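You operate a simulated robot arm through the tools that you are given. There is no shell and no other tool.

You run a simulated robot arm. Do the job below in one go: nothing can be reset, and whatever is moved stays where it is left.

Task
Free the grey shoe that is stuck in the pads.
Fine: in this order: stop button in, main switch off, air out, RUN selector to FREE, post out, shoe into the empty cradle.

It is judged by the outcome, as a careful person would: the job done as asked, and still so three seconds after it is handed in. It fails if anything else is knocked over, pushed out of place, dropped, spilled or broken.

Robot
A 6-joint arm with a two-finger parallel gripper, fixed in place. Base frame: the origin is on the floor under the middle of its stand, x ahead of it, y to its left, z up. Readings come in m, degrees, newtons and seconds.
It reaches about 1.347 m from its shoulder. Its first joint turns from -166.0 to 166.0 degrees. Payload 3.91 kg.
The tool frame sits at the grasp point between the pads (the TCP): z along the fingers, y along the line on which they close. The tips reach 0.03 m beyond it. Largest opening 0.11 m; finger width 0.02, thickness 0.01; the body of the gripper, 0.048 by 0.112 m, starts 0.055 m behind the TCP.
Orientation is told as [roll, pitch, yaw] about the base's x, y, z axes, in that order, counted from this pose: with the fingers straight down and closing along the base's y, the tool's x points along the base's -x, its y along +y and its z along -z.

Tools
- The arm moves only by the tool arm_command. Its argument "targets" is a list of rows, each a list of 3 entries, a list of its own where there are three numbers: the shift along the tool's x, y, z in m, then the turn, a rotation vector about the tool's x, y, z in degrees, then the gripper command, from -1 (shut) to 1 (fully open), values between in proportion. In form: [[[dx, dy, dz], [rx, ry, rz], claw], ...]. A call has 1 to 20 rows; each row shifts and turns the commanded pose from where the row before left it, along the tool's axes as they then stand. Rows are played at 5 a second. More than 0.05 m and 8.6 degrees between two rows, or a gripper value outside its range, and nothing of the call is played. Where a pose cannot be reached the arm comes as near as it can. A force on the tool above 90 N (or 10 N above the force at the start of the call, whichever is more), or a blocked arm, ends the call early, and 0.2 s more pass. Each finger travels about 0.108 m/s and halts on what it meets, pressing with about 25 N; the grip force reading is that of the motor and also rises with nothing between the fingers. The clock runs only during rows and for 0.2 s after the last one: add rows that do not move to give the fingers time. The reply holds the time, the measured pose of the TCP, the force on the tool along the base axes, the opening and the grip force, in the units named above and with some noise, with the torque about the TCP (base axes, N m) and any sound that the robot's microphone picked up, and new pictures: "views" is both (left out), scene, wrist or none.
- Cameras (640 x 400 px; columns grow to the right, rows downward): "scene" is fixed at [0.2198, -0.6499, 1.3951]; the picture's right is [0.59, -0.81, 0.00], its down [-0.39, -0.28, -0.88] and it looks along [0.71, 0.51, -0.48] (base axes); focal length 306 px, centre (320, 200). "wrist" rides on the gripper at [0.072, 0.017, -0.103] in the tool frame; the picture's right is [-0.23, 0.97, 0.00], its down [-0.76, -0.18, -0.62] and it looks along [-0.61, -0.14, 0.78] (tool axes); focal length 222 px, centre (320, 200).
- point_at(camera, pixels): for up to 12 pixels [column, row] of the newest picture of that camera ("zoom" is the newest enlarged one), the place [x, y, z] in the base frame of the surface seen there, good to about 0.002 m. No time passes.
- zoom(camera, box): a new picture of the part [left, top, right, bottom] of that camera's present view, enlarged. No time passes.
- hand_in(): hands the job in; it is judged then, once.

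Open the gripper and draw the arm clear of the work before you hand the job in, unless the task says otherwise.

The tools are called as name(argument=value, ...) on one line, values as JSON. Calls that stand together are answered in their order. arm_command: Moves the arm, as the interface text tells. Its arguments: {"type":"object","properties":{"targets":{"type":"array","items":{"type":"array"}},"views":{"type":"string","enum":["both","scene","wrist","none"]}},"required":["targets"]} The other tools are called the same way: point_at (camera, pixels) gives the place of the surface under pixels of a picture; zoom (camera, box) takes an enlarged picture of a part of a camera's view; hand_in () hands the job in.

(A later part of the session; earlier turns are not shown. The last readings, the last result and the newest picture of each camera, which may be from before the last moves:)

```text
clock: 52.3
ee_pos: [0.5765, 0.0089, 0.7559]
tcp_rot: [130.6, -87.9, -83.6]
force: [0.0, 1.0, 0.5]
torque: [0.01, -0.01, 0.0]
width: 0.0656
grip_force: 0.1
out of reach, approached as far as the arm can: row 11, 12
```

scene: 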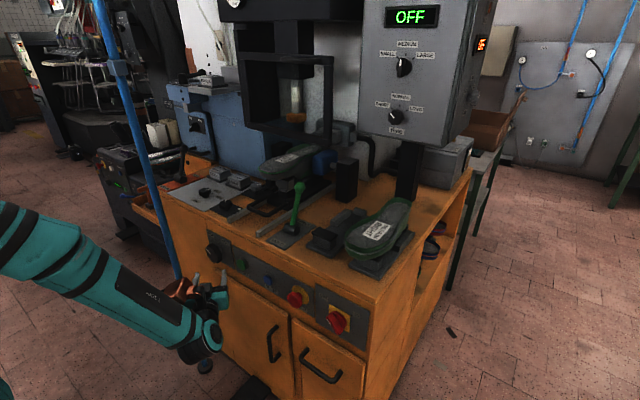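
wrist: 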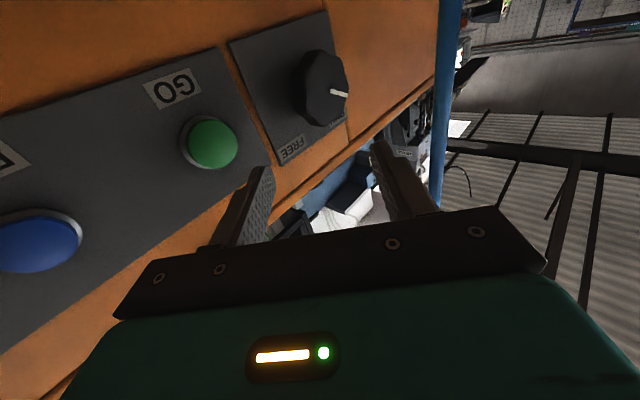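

The RUN knob is at (322,88) in the wrist view with FREE label at (290,150). I measure it, then turn the heading step by step to face the panel.

point_at(camera="wrist", pixels=[[325, 92], [315, 70], [312, 110], [340, 93], [290, 150], [240, 50], [262, 70], [215, 145], [330, 60], [345, 110], [335, 91], [347, 94]])

arm_command(targets=[[[0, 0, 0.01], [7.8, 0, 0], 0.2], [[0, 0, 0.01], [7.8, 0, 0], 0.2], [[0, 0, 0], [7.8, 0, 0], 0.2], [[0, 0, 0], [7.8, 0, 0], 0.2], [[0, 0, 0], [7.8, 0, 0], 0.2], [[0, 0, 0], [7.8, 0, 0], 0.2], [[0, 0, 0], [0, 0, 0], 0.2]])

```text
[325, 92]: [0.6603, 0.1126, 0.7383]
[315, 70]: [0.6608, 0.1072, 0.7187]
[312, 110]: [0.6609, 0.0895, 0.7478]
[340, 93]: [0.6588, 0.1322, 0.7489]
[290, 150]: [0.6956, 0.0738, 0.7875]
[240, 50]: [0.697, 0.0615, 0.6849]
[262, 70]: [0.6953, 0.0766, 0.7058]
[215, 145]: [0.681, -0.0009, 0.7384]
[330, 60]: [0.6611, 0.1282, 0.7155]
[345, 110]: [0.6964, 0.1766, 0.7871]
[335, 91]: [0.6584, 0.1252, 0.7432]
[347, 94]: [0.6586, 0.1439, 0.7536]
```

```text
clock: 53.9
ee_pos: [0.6585, 0.0076, 0.779]
tcp_rot: [83.7, -87.9, -83.6]
force: [-0.3, 0.0, 0.8]
torque: [0.03, -0.05, 0.01]
width: 0.0662
grip_force: 0.1
out of reach, approached as far as the arm can: row 1, 2, 3, 4, 5
```

scene: 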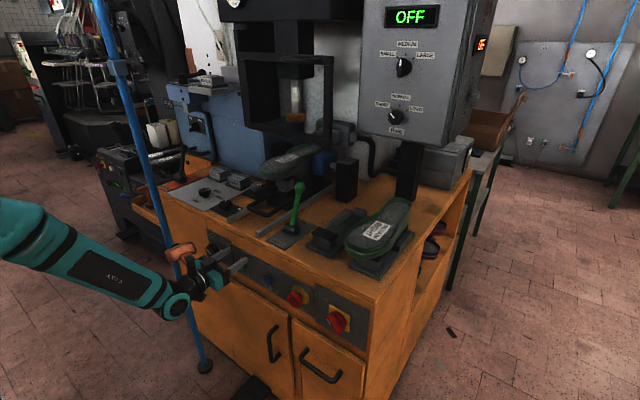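
wrist: 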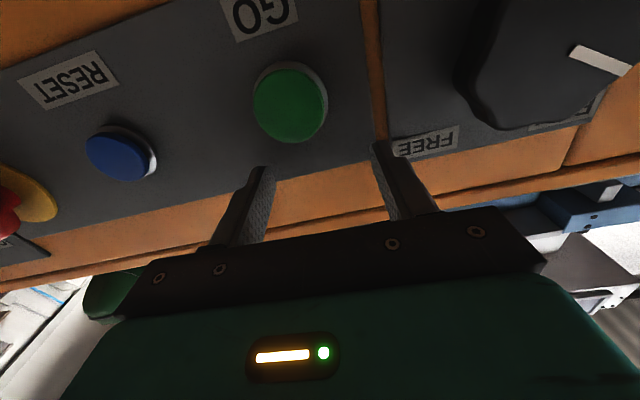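

The fold limit pushed the TCP forward to x 0.6585 (tips close to the panel but no force). I back off gently while tilting the gripper downward, which keeps the wrist out of the folded zone.

arm_command(targets=[[[0, 0, -0.012], [0, 5, 0], 0.3], [[0, 0, -0.012], [0, 5, 0], 0.3], [[0, 0, -0.015], [0, 5, 0], 0.3], [[0, 0, -0.015], [0, 5, 0], 0.4], [[0, 0, -0.01], [0, 5, 0], 0.4], [[0, 0, 0], [0, 0, 0], 0.4]])

zoom(camera="wrist", box=[340, 0, 640, 180])

zoom(camera="scene", box=[150, 220, 260, 310])

```text
clock: 55.3
ee_pos: [0.6011, 0.0072, 0.7921]
tcp_rot: [4.8, -64.6, -4.3]
force: [-0.3, 0.9, -0.3]
torque: [-0.03, 0.01, 0.01]
width: 0.0772
grip_force: 0.1
out of reach, approached as far as the arm can: row 1
```

scene: 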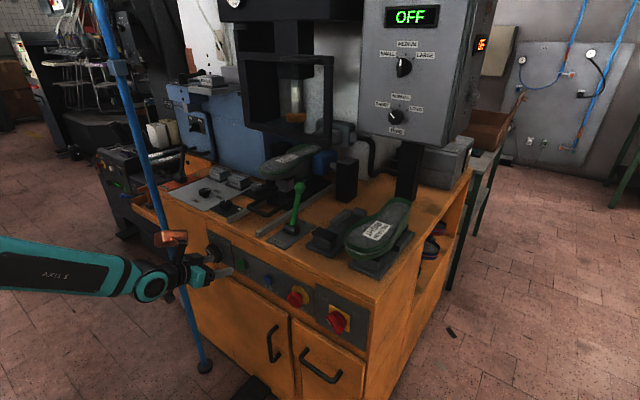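
wrist: 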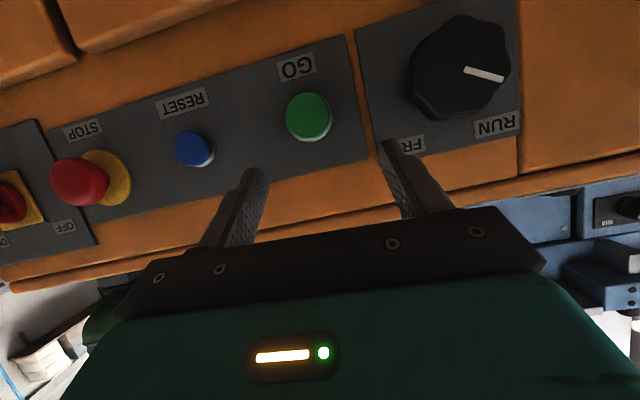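

```text
2.13 times, centred on (490, 90) of wrist
```

zoom: 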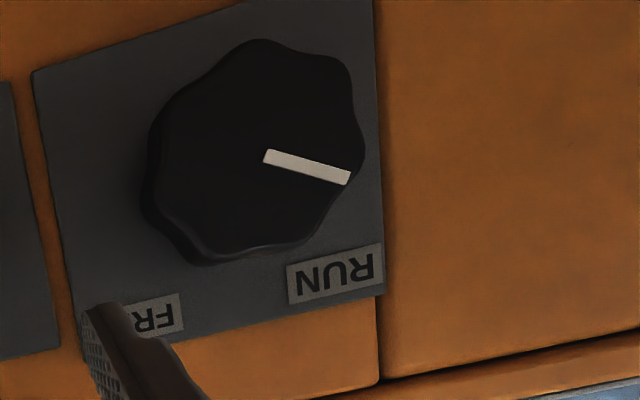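

```text
4.44 times, centred on (205, 265) of scene
```

zoom: 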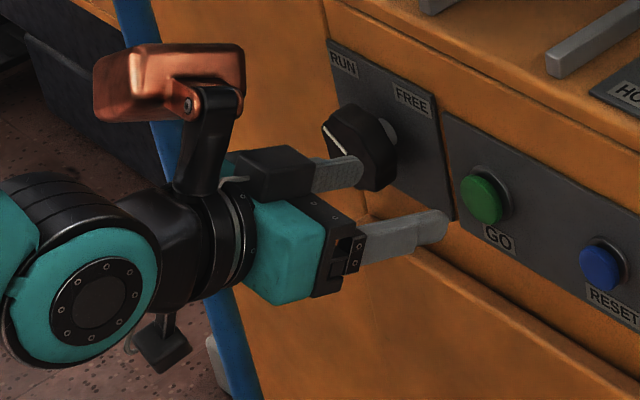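

Now the knob is well in view at (460,68), its white mark from (466,70) to (502,78) pointing to RUN. I measure its outline and mark.

point_at(camera="wrist", pixels=[[460, 68], [415, 75], [507, 55], [464, 20], [450, 112], [500, 78], [468, 70], [497, 125], [413, 144], [500, 40], [420, 45], [480, 110]])

```text
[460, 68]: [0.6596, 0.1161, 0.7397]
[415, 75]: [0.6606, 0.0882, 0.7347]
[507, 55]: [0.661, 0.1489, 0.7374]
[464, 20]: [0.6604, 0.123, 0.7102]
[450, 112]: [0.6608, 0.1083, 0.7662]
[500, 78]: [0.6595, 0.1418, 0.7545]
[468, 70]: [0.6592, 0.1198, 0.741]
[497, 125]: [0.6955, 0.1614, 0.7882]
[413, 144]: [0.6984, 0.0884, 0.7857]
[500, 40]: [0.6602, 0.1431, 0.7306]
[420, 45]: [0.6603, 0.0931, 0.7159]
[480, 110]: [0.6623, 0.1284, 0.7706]
```

The knob axis is at about y 0.118, z 0.739, radius ≈0.03, and its mark stands about 57° left of upright. I move the gripper in front of it, still short of the knob face.

arm_command(targets=[[[0.0148, 0.0366, 0.007], [0, 0, 0], 0.5], [[0.0148, 0.0366, 0.007], [0, 0, 0], 0.5], [[0.0148, 0.0366, 0.007], [0, 0, 0], 0.5], [[0, 0, 0], [0, 0, 0], 0.5]])

zoom(camera="scene", box=[150, 200, 260, 290])

```text
clock: 56.3
ee_pos: [0.5998, 0.1174, 0.7462]
tcp_rot: [4.7, -64.6, -4.3]
force: [-0.7, -0.3, 0.2]
torque: [-0.02, 0.04, -0.02]
width: 0.0825
grip_force: 0.0
```

scene: 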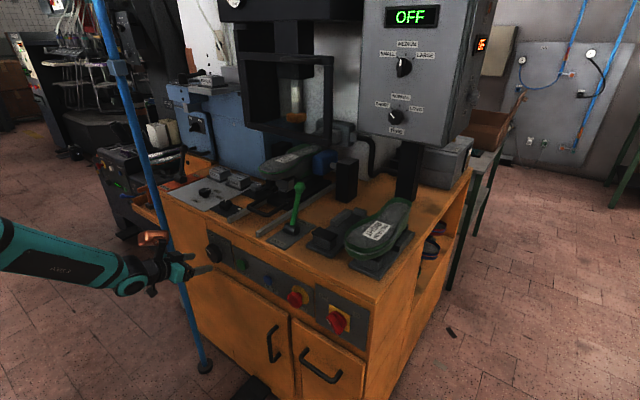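
wrist: 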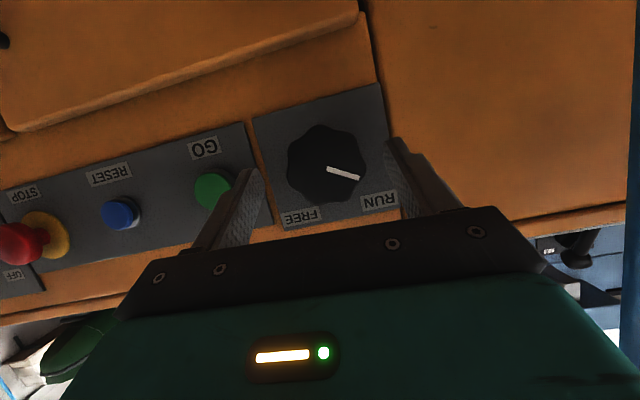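

```text
4.44 times, centred on (205, 245) of scene
```

zoom: 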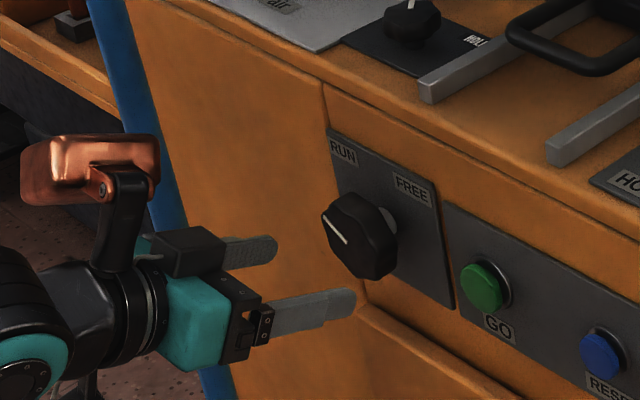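

All three labels are readable and the open fingers are in front of the knob at (327,163). I go a little closer while levelling, and roll the gripper −60° to test the wrist's range before touching the knob.

arm_command(targets=[[[-0.0016, 0.0004, 0.0073], [0, -4.3, 0], 0.5], [[-0.001, 0.0004, 0.0074], [0, -4.3, 0], 0.5], [[-0.0005, 0.0004, 0.0075], [0, -4.3, 0], 0.5], [[0, 0, 0], [0, 0, -7.8], 0.5], [[0, 0, 0], [0, 0, -7.8], 0.5], [[0, 0, 0], [0, 0, -7.8], 0.5], [[0, 0, 0], [0, 0, -7.8], 0.5], [[0, 0, 0], [0, 0, -7.8], 0.5], [[0, 0, 0], [0, 0, -7.8], 0.5], [[0, 0, 0], [0, 0, -7.8], 0.5], [[0, 0, 0], [0, 0, -7.4], 0.5], [[0, 0, 0], [0, 0, 0], 0.5]])

zoom(camera="scene", box=[150, 200, 260, 290])

```text
clock: 58.9
ee_pos: [0.6326, 0.1219, 0.7458]
tcp_rot: [-75.9, -29.3, 83.5]
force: [-0.3, 0.4, 0.0]
torque: [-0.01, 0.0, 0.02]
width: 0.0825
grip_force: 0.1
out of reach, approached as far as the arm can: row 1, 2, 3
```

scene: 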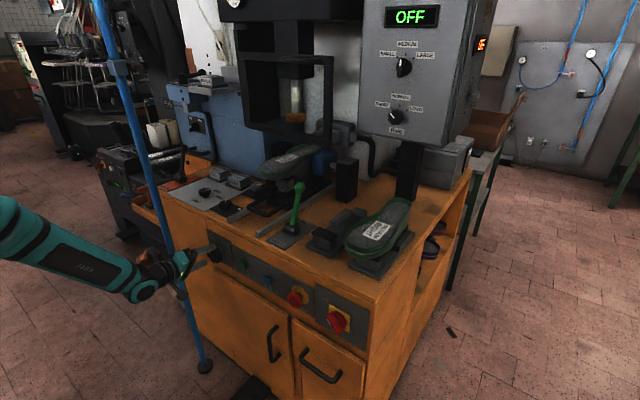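
wrist: 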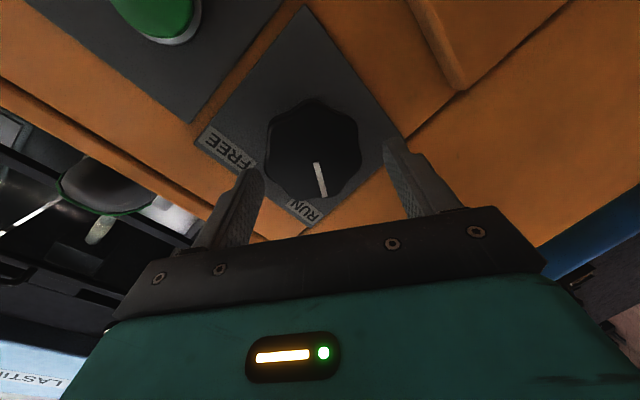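

```text
4.44 times, centred on (205, 245) of scene
```

zoom: 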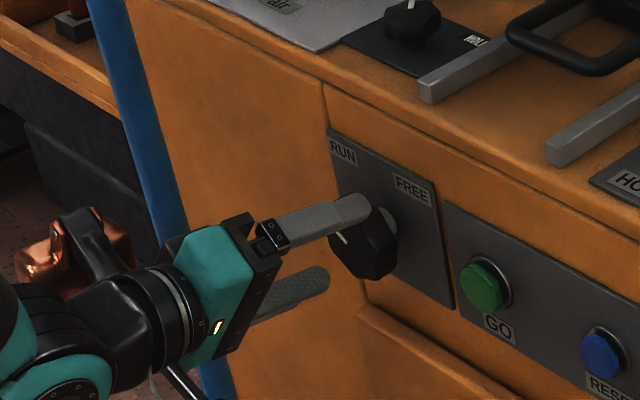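

The roll to −60° works; the knob's mark now lies midway between the fingers at (320,180). I advance to x ≈0.652 while levelling onto the knob axis, then close on it.

arm_command(targets=[[[0.0014, 0.0002, 0.0068], [3.55, -2.05, 0], 0.5], [[0.0014, 0.0002, 0.0068], [3.55, -2.05, 0], 0.5], [[0.0014, 0.0002, 0.0068], [3.55, -2.05, 0], 0.5], [[0, 0, 0], [0, 0, 0], 0.5]])

zoom(camera="scene", box=[170, 210, 260, 280])

zoom(camera="wrist", box=[200, 60, 440, 240])

```text
clock: 59.9
ee_pos: [0.6528, 0.1212, 0.741]
tcp_rot: [-90.0, -30.1, 90.5]
force: [0.5, -0.2, 0.3]
torque: [0.0, 0.01, -0.02]
width: 0.0822
grip_force: 0.1
```

scene: 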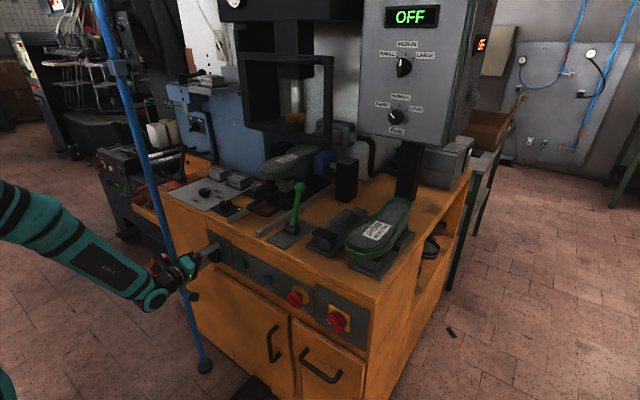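
wrist: 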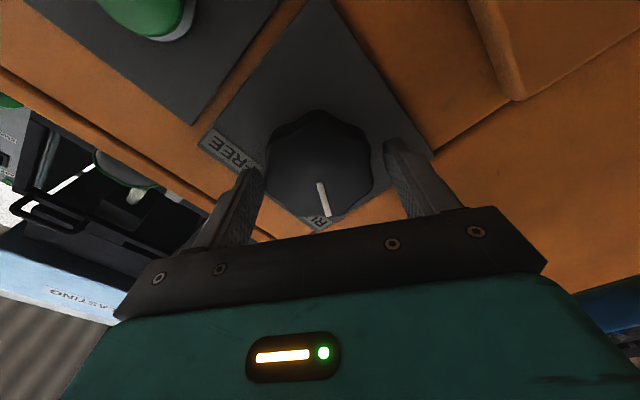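

```text
5.71 times, centred on (215, 245) of scene
```

zoom: 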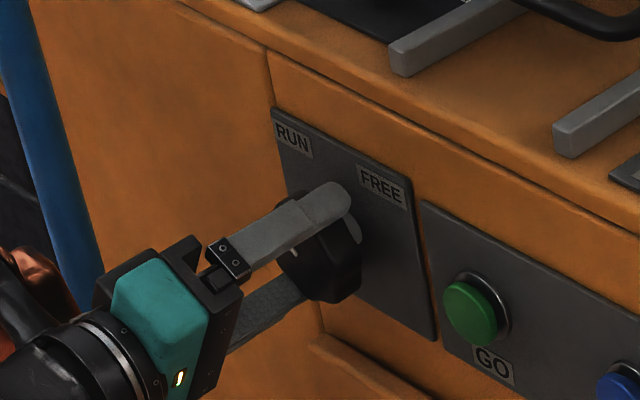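

```text
2.22 times, centred on (320, 150) of wrist
```

zoom: 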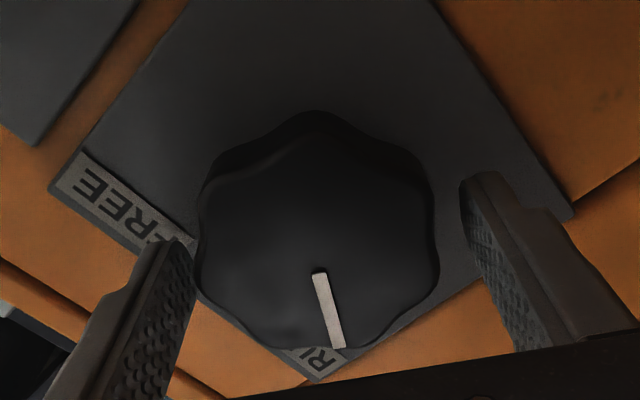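

The knob sits centred between the fingers. I close the gripper on it.

arm_command(targets=[[[0.002, 0, 0], [0, 0, 0], 0], [[0, 0, 0], [0, 0, 0], -1], [[0, 0, 0], [0, 0, 0], -1], [[0, 0, 0], [0, 0, 0], -1]], views="wrist")

```text
clock: 60.9
ee_pos: [0.6528, 0.1199, 0.7408]
tcp_rot: [-90.1, -30.1, 90.7]
force: [-12.5, 13.7, 13.4]
torque: [0.0, -1.07, 0.35]
width: 0.0657
grip_force: 45.0
```

wrist: 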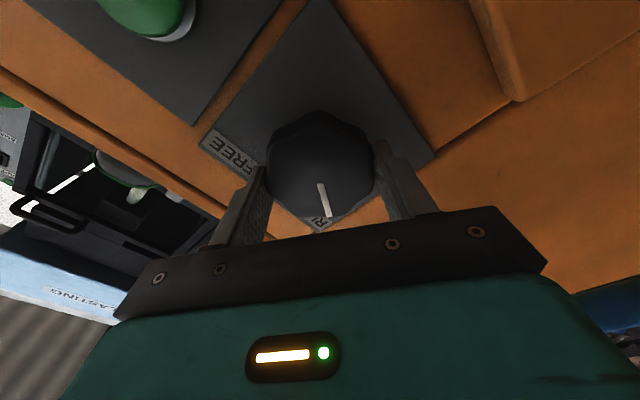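

The knob is held (width 66 mm) with mild forces. I turn it clockwise by 60° first and check.

arm_command(targets=[[[-0.0005, 0.0005, 0], [0, 0, 7.5], -1], [[0, 0, 0], [0, 0, 7.5], -1], [[0, 0, 0], [0, 0, 7.5], -1], [[0, 0, 0], [0, 0, 7.5], -1], [[0, 0, 0], [0, 0, 7.5], -1], [[0, 0, 0], [0, 0, 7.5], -1], [[0, 0, 0], [0, 0, 7.5], -1], [[0, 0, 0], [0, 0, 7.5], -1], [[0, 0, 0], [0, 0, 0], -1]])

zoom(camera="wrist", box=[200, 60, 440, 240])

```text
clock: 62.9
ee_pos: [0.6532, 0.1165, 0.7391]
tcp_rot: [72.0, -89.6, -71.6]
force: [11.9, -40.6, 16.5]
torque: [-0.04, -1.12, -0.92]
width: 0.0657
grip_force: 45.3
```

scene: 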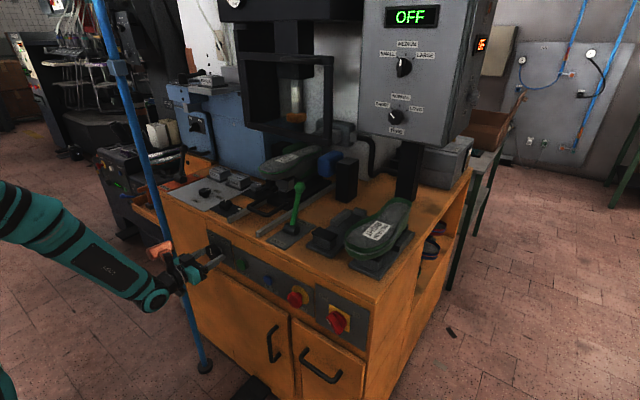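
wrist: 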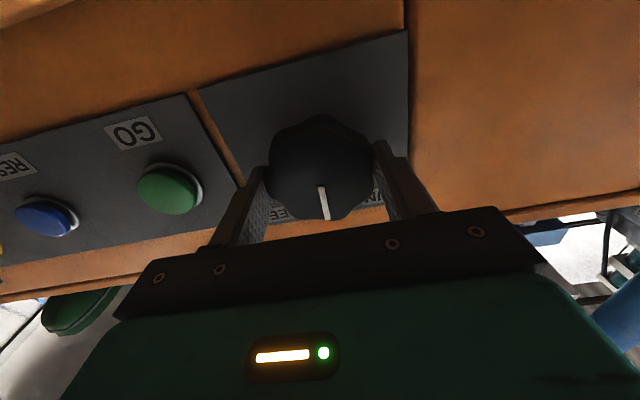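

```text
2.22 times, centred on (320, 150) of wrist
```

zoom: 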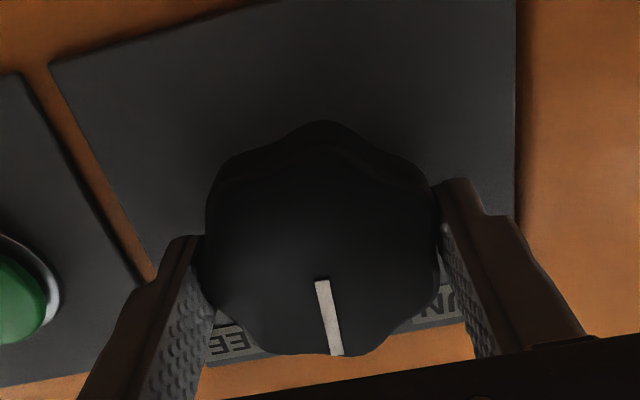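

The knob turns with the gripper; its mark is now upright. I ease the side load (−3 mm in y) and continue turning towards FREE.

arm_command(targets=[[[-0.001, -0.003, 0], [0, 0, 0], -1], [[0, 0, 0], [0, 0, 7.5], -1], [[0, 0, 0], [0, 0, 7.5], -1], [[0, 0, 0], [0, 0, 7.5], -1], [[0, 0, 0], [0, 0, 7.5], -1], [[0, 0, 0], [0, 0, 7.5], -1], [[0, 0, 0], [0, 0, 0], -1]])

zoom(camera="wrist", box=[200, 60, 440, 240])

```text
clock: 64.5
ee_pos: [0.6535, 0.1173, 0.7405]
tcp_rot: [89.9, -52.2, -89.4]
force: [-15.2, 17.6, -17.7]
torque: [0.02, 0.54, -0.12]
width: 0.0657
grip_force: 45.3
out of reach, approached as far as the arm can: row 5
```

scene: 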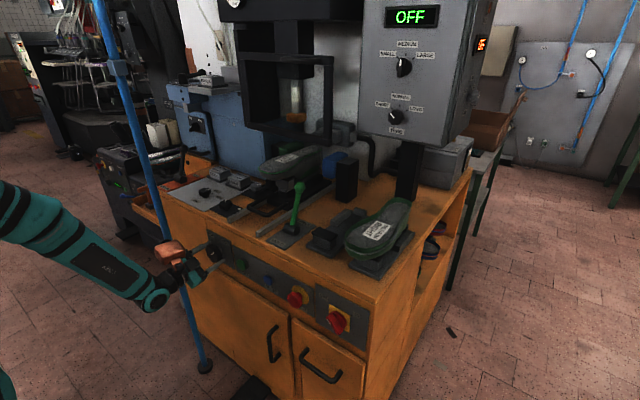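
wrist: 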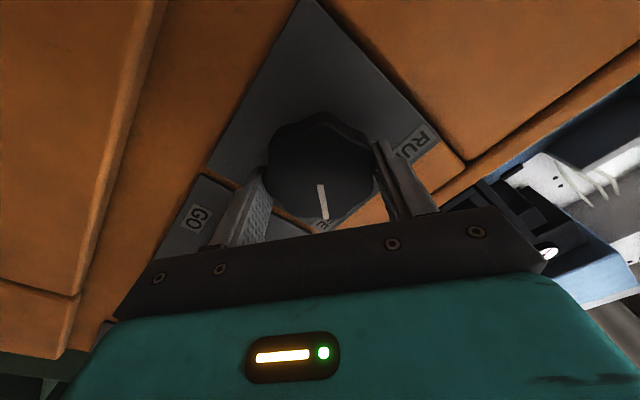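

```text
2.22 times, centred on (320, 150) of wrist
```

zoom: 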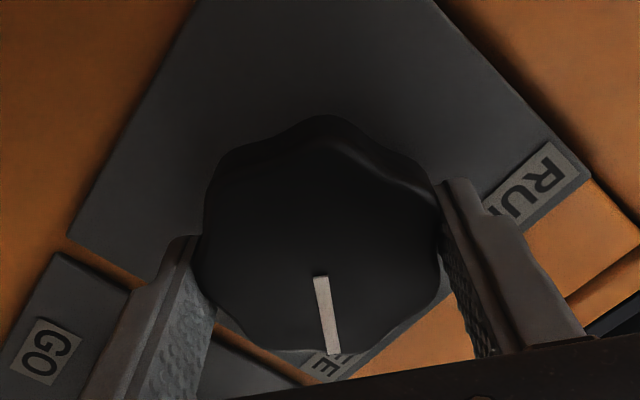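

The mark now points at FREE's label and the blue pad in the scene looks shifted. I continue with the last ~22° to bring it fully to FREE, watching the force.

arm_command(targets=[[[0, 0, 0], [0, 0, 6], -1], [[0, 0, 0], [0, 0, 6], -1], [[0, 0, 0], [0, 0, 6], -1], [[0, 0, 0], [0, 0, 4], -1], [[0, 0, 0], [0, 0, 0], -1]])

zoom(camera="wrist", box=[200, 60, 440, 240])

zoom(camera="scene", box=[235, 130, 355, 210])

```text
clock: 65.7
ee_pos: [0.6529, 0.1148, 0.7418]
tcp_rot: [90.1, -30.3, -89.7]
force: [-10.7, -15.6, -5.1]
torque: [-1.0, 0.2, -0.51]
width: 0.066
grip_force: 45.2
```

scene: 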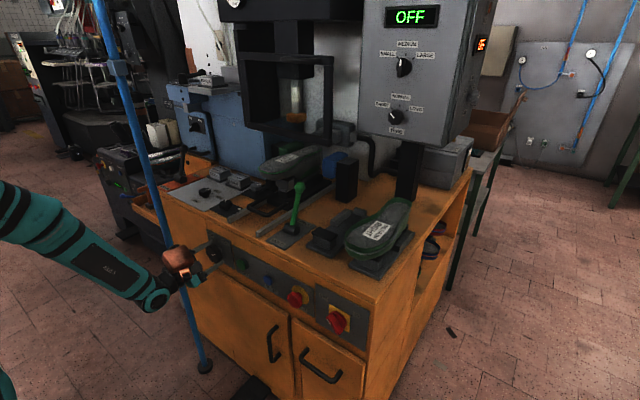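
wrist: 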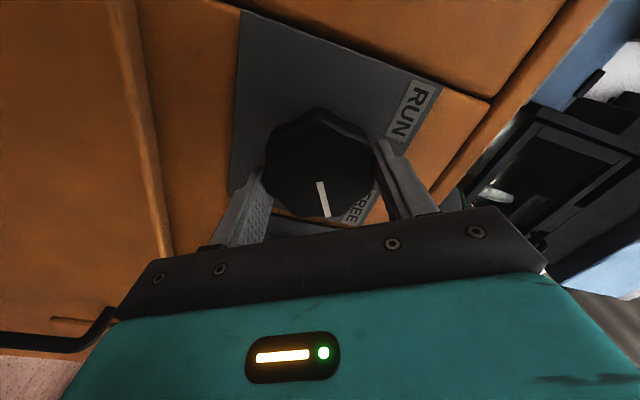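

```text
2.22 times, centred on (320, 150) of wrist
```

zoom: 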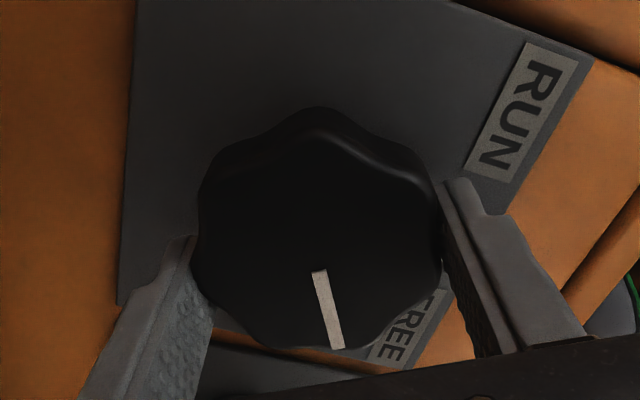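

```text
5.00 times, centred on (295, 170) of scene
```

zoom: 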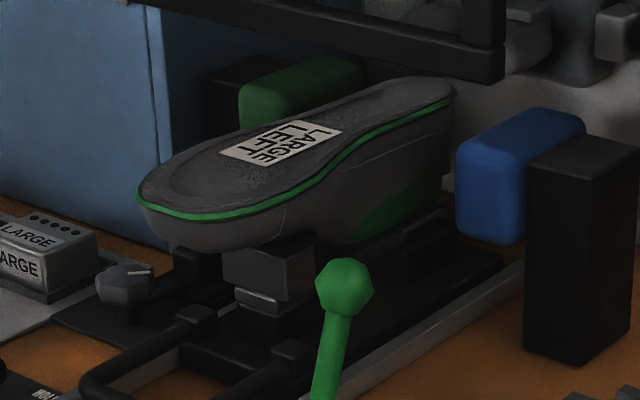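

The pads have opened away from the shoe: the selector works, and the mark is at FREE's end (57–60° right), with turning resistance. I open the fingers and back off while tilting down.

arm_command(targets=[[[0, 0, 0], [0, 0, 0], 0.2], [[0, 0, 0], [0, 0, 0], 0.7], [[0, 0, 0], [0, 0, 0], 0.7], [[0, 0, -0.012], [2.6, 1.5, 0], 0.7], [[0, 0, -0.012], [4.33, 2.5, 0], 0.7], [[0, 0, -0.012], [4.33, 2.5, 0], 0.7], [[0, 0, -0.012], [4.33, 2.5, 0], 0.7], [[0, 0, -0.012], [4.33, 2.5, 0], 0.7], [[0, 0, 0], [0, 0, 0], 0.7]])

zoom(camera="scene", box=[170, 210, 260, 280])

zoom(camera="wrist", box=[200, 60, 440, 240])

```text
clock: 67.7
ee_pos: [0.6059, 0.1182, 0.7535]
tcp_rot: [63.8, -27.7, -76.7]
force: [0.6, -0.2, 0.1]
torque: [0.01, 0.0, 0.0]
width: 0.0936
grip_force: 0.0
out of reach, approached as far as the arm can: row 4, 5
```

scene: 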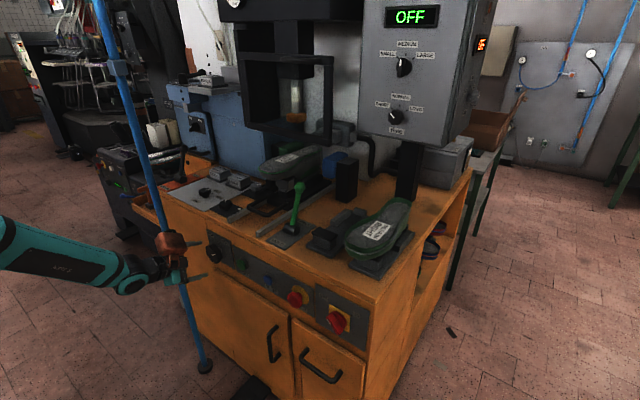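
wrist: 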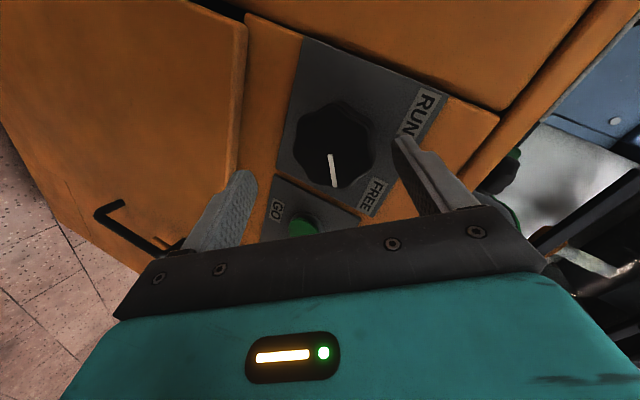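

```text
5.71 times, centred on (215, 245) of scene
```

zoom: 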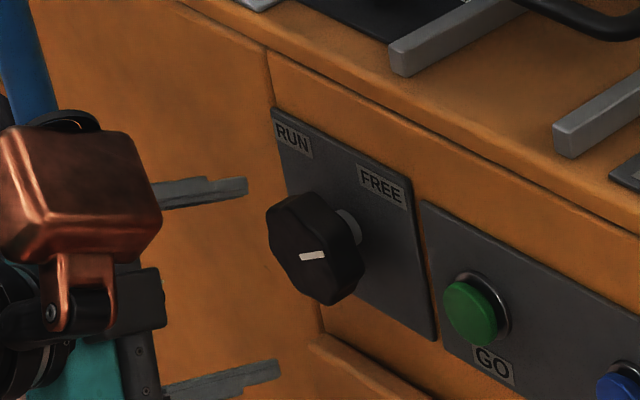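

```text
2.22 times, centred on (320, 150) of wrist
```

zoom: 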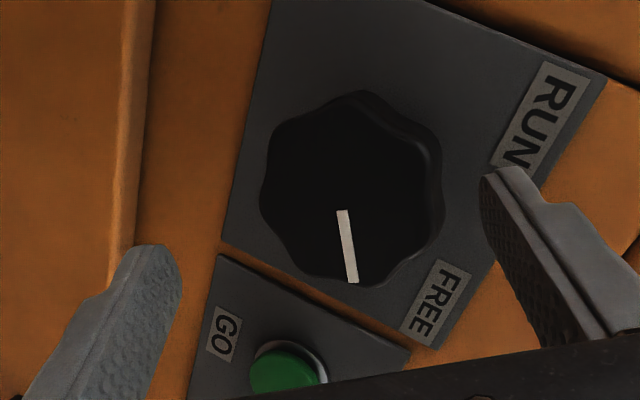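

The fingers are off the knob and its mark stays at FREE. I verify the mark's angle by points and look at the post, handle and shoe for the next step.

point_at(camera="zoom", pixels=[[342, 215], [352, 278], [270, 190], [435, 195], [370, 110], [330, 275]])

zoom(camera="scene", box=[225, 135, 365, 245])

point_at(camera="scene", pixels=[[265, 172], [290, 165], [318, 152], [285, 185], [282, 192], [283, 183], [333, 165], [295, 150], [258, 212], [250, 205], [270, 205], [240, 206]])

```text
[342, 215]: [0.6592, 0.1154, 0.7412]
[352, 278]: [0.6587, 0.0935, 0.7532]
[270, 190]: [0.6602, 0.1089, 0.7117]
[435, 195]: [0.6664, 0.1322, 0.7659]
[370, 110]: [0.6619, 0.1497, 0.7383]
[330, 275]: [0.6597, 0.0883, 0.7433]
```

```text
3.64 times, centred on (295, 190) of scene
```

zoom: 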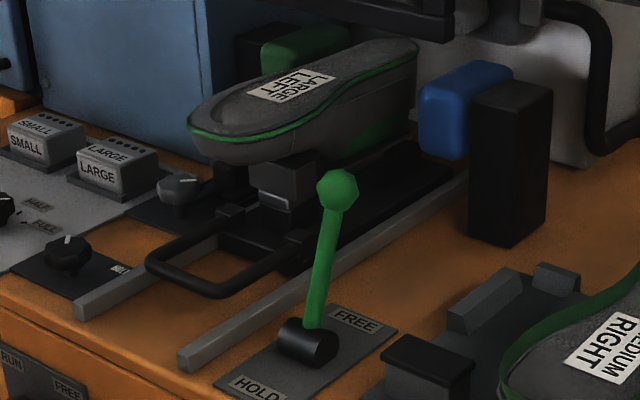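

```text
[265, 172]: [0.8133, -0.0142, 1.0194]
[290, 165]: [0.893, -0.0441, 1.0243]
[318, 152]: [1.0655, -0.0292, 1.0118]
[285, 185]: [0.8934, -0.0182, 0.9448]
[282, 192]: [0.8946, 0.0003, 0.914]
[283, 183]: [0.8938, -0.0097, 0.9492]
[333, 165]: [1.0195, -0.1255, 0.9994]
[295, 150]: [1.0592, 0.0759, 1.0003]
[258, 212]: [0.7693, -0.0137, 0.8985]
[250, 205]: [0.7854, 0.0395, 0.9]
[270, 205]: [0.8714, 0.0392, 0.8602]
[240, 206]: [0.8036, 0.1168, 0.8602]
```

The mark is at 61° right, mirrored from RUN: selector is at FREE and the pads are open. Next is pulling the post out by its U-handle. I measure the forearm to plan a clean wrist move, and the handle and rails.

point_at(camera="scene", pixels=[[20, 245], [60, 255], [100, 265], [125, 280], [135, 282], [150, 270], [170, 255], [180, 275], [60, 232], [60, 285], [110, 250], [105, 290]])

point_at(camera="scene", pixels=[[249, 206], [254, 209], [260, 212], [266, 215], [275, 208], [285, 203], [262, 197], [270, 193], [235, 215], [250, 230], [262, 233], [300, 200]])

zoom(camera="scene", box=[0, 210, 240, 330])

```text
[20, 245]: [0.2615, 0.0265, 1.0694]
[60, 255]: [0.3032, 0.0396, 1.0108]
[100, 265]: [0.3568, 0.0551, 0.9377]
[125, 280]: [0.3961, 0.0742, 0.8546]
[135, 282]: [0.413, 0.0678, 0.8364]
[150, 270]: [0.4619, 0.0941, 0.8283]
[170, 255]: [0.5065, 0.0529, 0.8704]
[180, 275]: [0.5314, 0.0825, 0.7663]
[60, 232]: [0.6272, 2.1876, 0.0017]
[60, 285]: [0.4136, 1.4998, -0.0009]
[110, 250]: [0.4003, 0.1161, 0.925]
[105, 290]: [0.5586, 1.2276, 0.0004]
```

```text
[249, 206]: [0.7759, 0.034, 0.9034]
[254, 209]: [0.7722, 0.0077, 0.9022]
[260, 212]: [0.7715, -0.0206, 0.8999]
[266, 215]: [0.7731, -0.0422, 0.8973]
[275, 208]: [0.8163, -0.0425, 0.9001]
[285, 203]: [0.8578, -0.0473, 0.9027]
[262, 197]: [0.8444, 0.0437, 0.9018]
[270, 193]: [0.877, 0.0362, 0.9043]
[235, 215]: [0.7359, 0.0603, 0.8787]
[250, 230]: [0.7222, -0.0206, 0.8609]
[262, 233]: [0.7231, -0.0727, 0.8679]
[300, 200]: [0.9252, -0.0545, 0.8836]
```

```text
2.67 times, centred on (120, 270) of scene
```

zoom: 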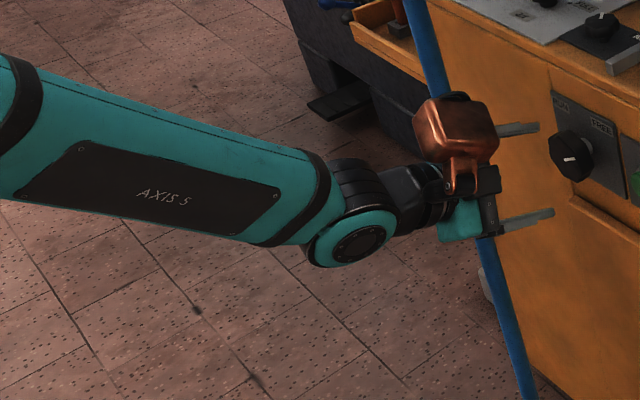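

The forearm slopes 53° down with heading 17°. I roll the gripper back upright and lift it to z ≈1.0 in front of the bench, away from everything.

arm_command(targets=[[[0, 0, -0.005], [0, 0, -7.5], 0.7], [[0, 0, -0.005], [0, 0, -7.5], 0.7], [[0, 0, 0], [0, 0, -7.5], 0.7], [[0, 0, 0], [0, 0, -7.5], 0.5], [[0, 0, 0], [0, 0, -7.5], 0], [[0, 0, 0], [0, 0, -7.5], -0.5], [[0, 0, 0], [0, 0, -7.5], -1], [[0, 0, 0], [0, 0, -7.5], -1], [[-0.0357, -0.0083, -0.0224], [0, 0, 0], -1], [[-0.0357, -0.0083, -0.0224], [0, 0, 0], -1], [[-0.0357, -0.0083, -0.0224], [0, 0, 0], -1], [[-0.0357, -0.0083, -0.0224], [0, 0, 0], -1], [[-0.0357, -0.0083, -0.0224], [0, 0, 0], -1], [[-0.0357, -0.0083, -0.0224], [0, 0, 0], -1], [[0, 0, 0], [0, 0, 0], -1]])

zoom(camera="scene", box=[0, 100, 240, 250])

```text
clock: 70.9
ee_pos: [0.5585, 0.0697, 1.0088]
tcp_rot: [-1.1, -67.1, 1.4]
force: [0.1, 0.4, 0.1]
torque: [0.0, 0.0, 0.01]
width: 0.0
grip_force: 25.3
```

scene: 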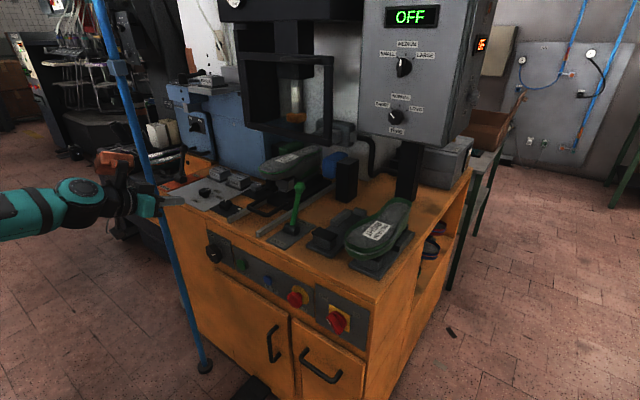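
wrist: 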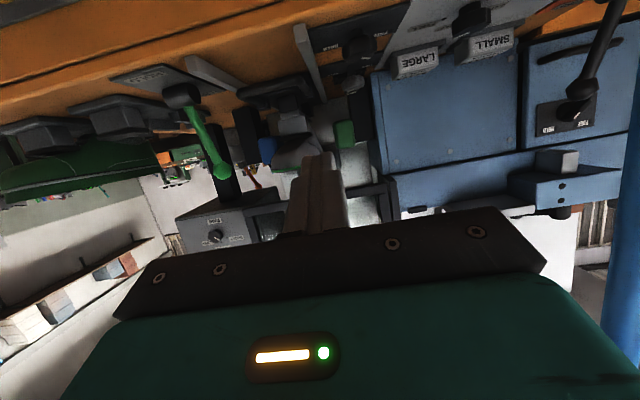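

```text
2.67 times, centred on (120, 175) of scene
```

zoom: 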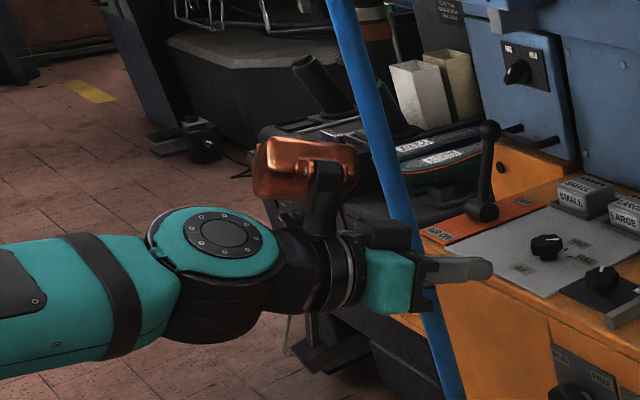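

The wrist is bent slightly to the right here with the joint cap facing up. I check the forearm's slope so I can swing the wrist through straight (from right bend to left bend) and get back to the normal branch needed for downward grasps.

point_at(camera="scene", pixels=[[5, 217], [30, 213], [45, 210], [80, 188], [84, 190], [95, 205], [140, 202], [10, 200], [40, 197], [10, 235], [40, 230], [110, 200]])

```text
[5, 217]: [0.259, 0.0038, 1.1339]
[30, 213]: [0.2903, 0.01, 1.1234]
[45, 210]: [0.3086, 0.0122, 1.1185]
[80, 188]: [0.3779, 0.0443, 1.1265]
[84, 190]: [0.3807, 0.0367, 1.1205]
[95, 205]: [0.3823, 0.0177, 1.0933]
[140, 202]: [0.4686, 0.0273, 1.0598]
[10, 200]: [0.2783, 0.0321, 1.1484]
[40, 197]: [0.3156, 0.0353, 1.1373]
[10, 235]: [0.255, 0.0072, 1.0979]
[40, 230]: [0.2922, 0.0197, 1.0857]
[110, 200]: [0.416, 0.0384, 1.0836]
```

The forearm slopes 17°, the tool 23°. I pitch the tool up 5° and swing the heading from 0 to about +35°, crossing straight in that plane.

arm_command(targets=[[[0, 0, 0], [0, -5.5, 0], -1], [[0, 0, 0], [-6.66, 0, -2.16], -1], [[0, 0, 0], [-6.66, 0, -2.16], -1], [[0, 0, 0], [-6.66, 0, -2.16], -1], [[0, 0, 0], [-6.66, 0, -2.16], -1], [[0, 0, 0], [-6.66, 0, -2.16], -1], [[0, 0, 0], [0, 0, 0], -1]])

zoom(camera="scene", box=[0, 100, 240, 250])

```text
clock: 72.5
ee_pos: [0.5556, 0.0695, 1.0085]
tcp_rot: [-1.9, -72.2, 37.4]
force: [-0.1, -0.9, 0.1]
torque: [-0.01, -0.04, 0.0]
width: 0.0001
grip_force: 25.4
```

scene: 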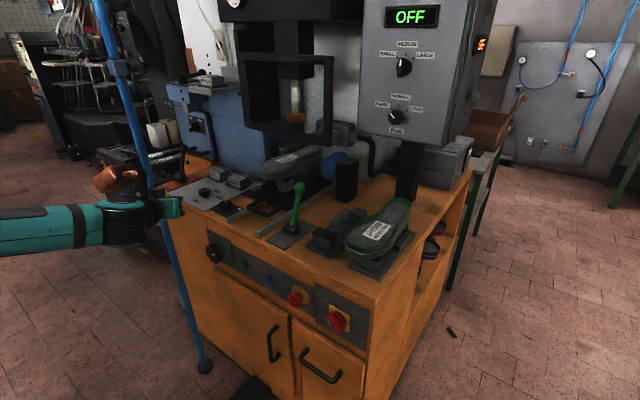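
wrist: 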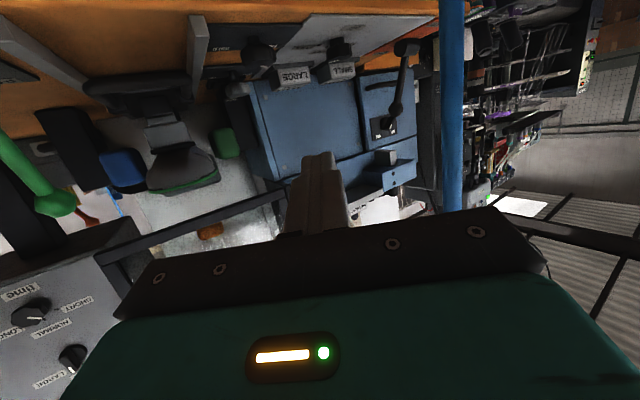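

```text
2.67 times, centred on (120, 175) of scene
```

zoom: 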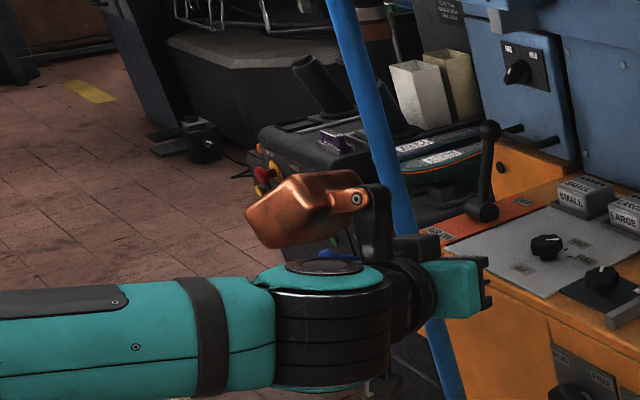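

The swing worked without any shortfall. Now I pitch the gripper down to about 63° and turn the heading back to 0 to test the normal branch.

arm_command(targets=[[[0, 0, -0.01], [0, 7.5, 0], -1], [[0, 0, -0.01], [0, 7.5, 0], -1], [[0, 0, -0.01], [0, 7.5, 0], -1], [[0, 0, -0.01], [0, 7.5, 0], -1], [[0, 0, 0], [0, 7.5, 0], -1], [[0, 0, 0], [0, 7.5, 0], -1], [[0, 0, 0], [3.36, 0, 6.6], -1], [[0, 0, 0], [3.36, 0, 6.6], -1], [[0, 0, 0], [3.36, 0, 6.6], -1], [[0, 0, 0], [3.36, 0, 6.6], -1], [[0, 0, 0], [3.36, 0, 6.6], -1], [[0, 0, 0], [0, 0, 0], -1]])

```text
clock: 75.1
ee_pos: [0.5292, 0.0509, 1.0264]
tcp_rot: [-0.4, -27.6, -1.3]
force: [0.0, -0.3, 0.2]
torque: [0.01, -0.01, 0.01]
width: 0.0
grip_force: 25.3
```

scene: 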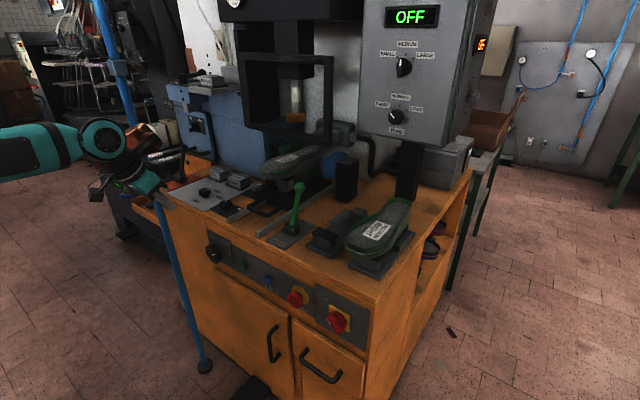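
wrist: 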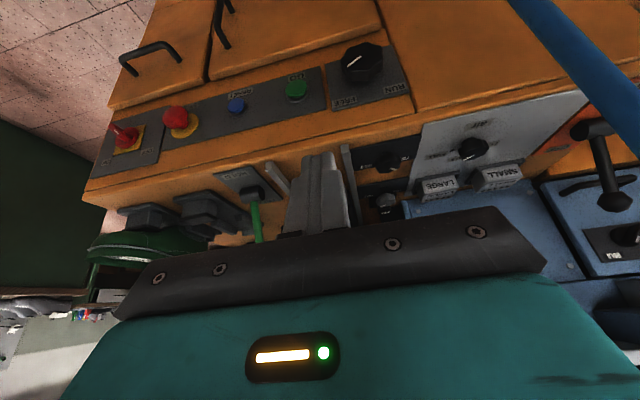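

The heading is back at 0 with no limit, so the wrist is in its normal branch. I pitch up to about 40° and centre on y ≈ 0 to view the handle, slide and shoe toe from the front.

arm_command(targets=[[[0, -0.03, 0], [0, -7.4, 0], -1], [[0, -0.03, 0], [0, -7.4, 0], -1], [[0, 0, 0], [0, -7.4, 0], -1], [[0, 0, 0], [0, 0, 0], -1]])

zoom(camera="wrist", box=[200, 0, 440, 170])

zoom(camera="wrist", box=[60, 0, 300, 170])

```text
clock: 76.1
ee_pos: [0.5261, -0.0088, 1.0269]
tcp_rot: [-0.5, -49.9, -1.1]
force: [-0.4, 0.9, 0.3]
torque: [0.01, 0.02, 0.0]
width: 0.0
grip_force: 24.9
```

scene: 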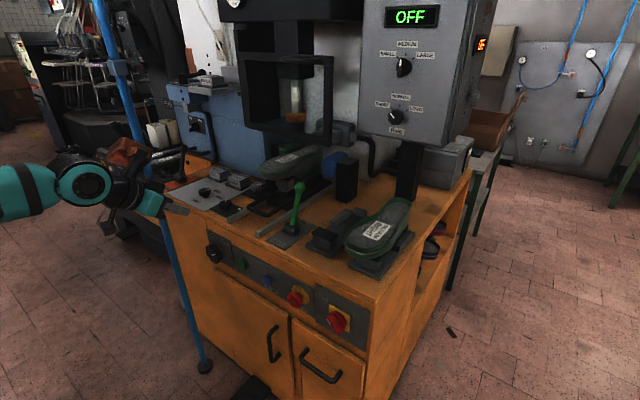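
wrist: 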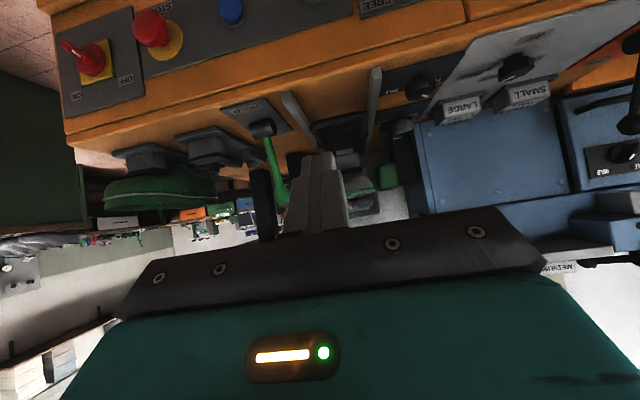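

```text
2.35 times, centred on (320, 85) of wrist
```

zoom: 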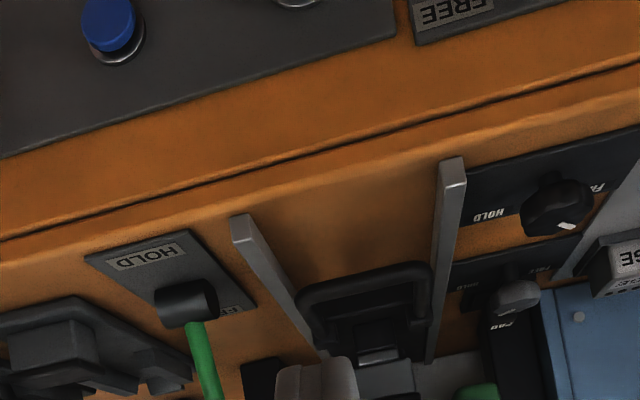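

```text
2.35 times, centred on (180, 85) of wrist
```

zoom: 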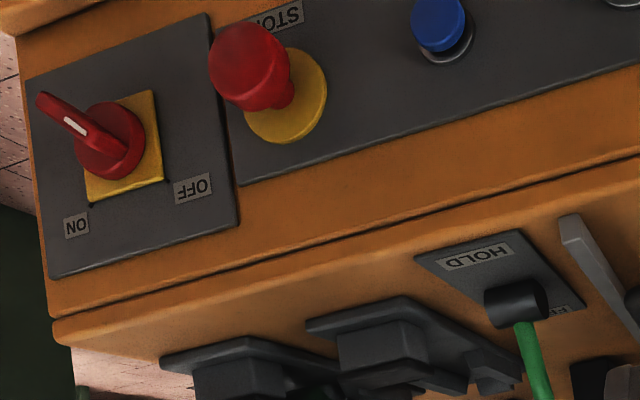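

The closed fingers hide the shoe; I open them and rise 15 cm to see the handle and shoe from above.

arm_command(targets=[[[-0.0288, 0, -0.0241], [0, 0, 0], 1], [[-0.0288, 0, -0.0241], [0, 0, 0], 1], [[-0.0288, 0, -0.0241], [0, 0, 0], 1], [[-0.0288, 0, -0.0241], [0, 0, 0], 1], [[0, 0, 0], [0, 0, 0], 1]])

zoom(camera="wrist", box=[220, 50, 420, 200])

zoom(camera="wrist", box=[60, 50, 300, 200])

```text
clock: 77.3
ee_pos: [0.527, -0.0095, 1.1774]
tcp_rot: [-0.5, -49.8, -1.1]
force: [-0.5, 0.6, 0.6]
torque: [-0.02, -0.01, -0.04]
width: 0.1098
grip_force: 0.1
```

scene: 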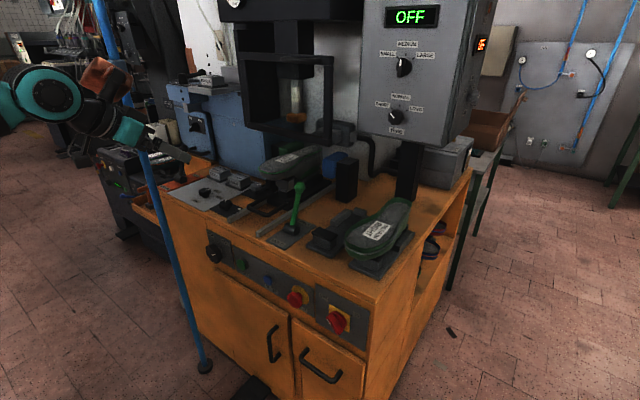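
wrist: 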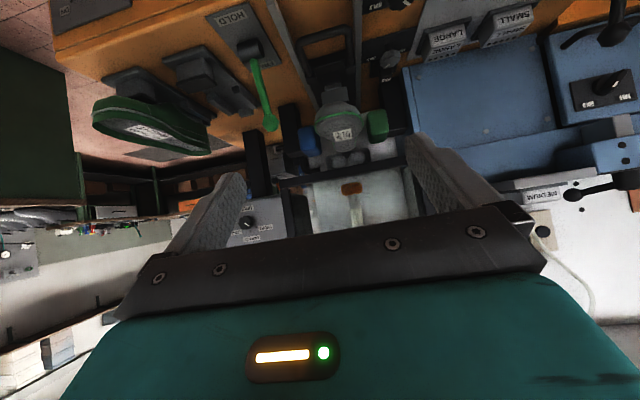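

```text
2.67 times, centred on (320, 125) of wrist
```

zoom: 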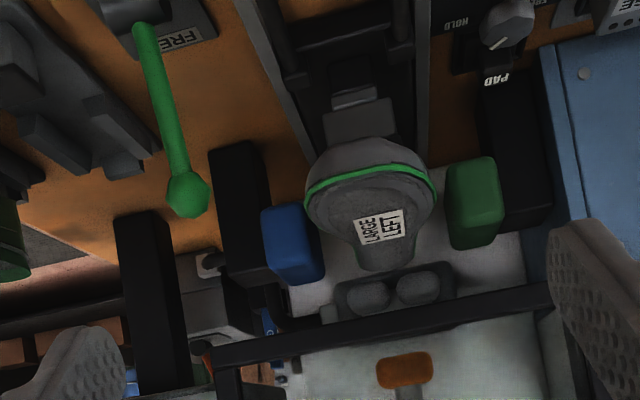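

```text
2.67 times, centred on (180, 125) of wrist
```

zoom: 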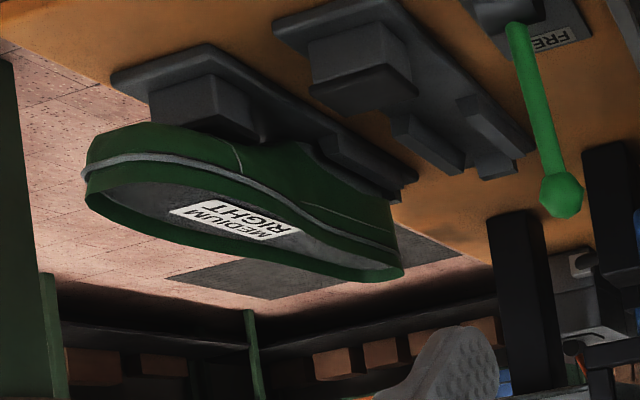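

The pads stand clear of the shoe on both sides. I measure the handle bar, slide, and the toe's front edge in this view.

point_at(camera="wrist", pixels=[[325, 38], [310, 42], [345, 34], [325, 55], [330, 75], [333, 88], [337, 105], [337, 110], [318, 118], [360, 112], [340, 150], [340, 135]])

point_at(camera="wrist", pixels=[[205, 80], [195, 60], [215, 50], [235, 108], [255, 110], [225, 75], [180, 75], [250, 100], [130, 100], [150, 130], [200, 150], [110, 110]])

zoom(camera="wrist", box=[280, 0, 380, 110])

```text
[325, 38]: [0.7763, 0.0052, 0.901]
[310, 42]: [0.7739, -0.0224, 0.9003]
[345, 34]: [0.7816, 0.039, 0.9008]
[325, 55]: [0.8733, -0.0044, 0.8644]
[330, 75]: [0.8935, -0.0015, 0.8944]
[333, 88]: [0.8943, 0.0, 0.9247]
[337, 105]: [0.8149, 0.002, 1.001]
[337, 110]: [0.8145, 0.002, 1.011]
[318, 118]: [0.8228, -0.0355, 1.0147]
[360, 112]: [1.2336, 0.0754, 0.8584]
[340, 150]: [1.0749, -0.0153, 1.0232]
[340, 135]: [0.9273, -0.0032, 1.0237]
```

```text
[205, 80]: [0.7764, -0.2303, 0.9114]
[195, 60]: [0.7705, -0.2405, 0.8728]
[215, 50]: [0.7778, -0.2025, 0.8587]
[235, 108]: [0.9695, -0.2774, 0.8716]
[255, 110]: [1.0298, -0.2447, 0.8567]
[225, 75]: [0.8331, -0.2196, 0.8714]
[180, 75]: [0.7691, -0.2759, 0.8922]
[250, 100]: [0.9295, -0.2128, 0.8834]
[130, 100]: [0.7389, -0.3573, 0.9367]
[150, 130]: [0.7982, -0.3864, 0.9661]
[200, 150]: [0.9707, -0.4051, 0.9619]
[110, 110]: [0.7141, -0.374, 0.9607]
```

```text
3.64 times, centred on (330, 55) of wrist
```

zoom: 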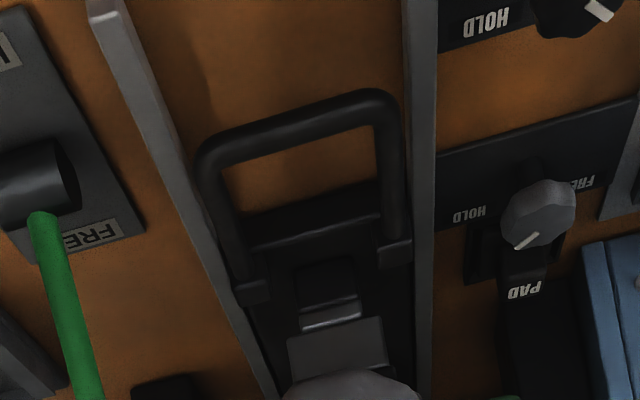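

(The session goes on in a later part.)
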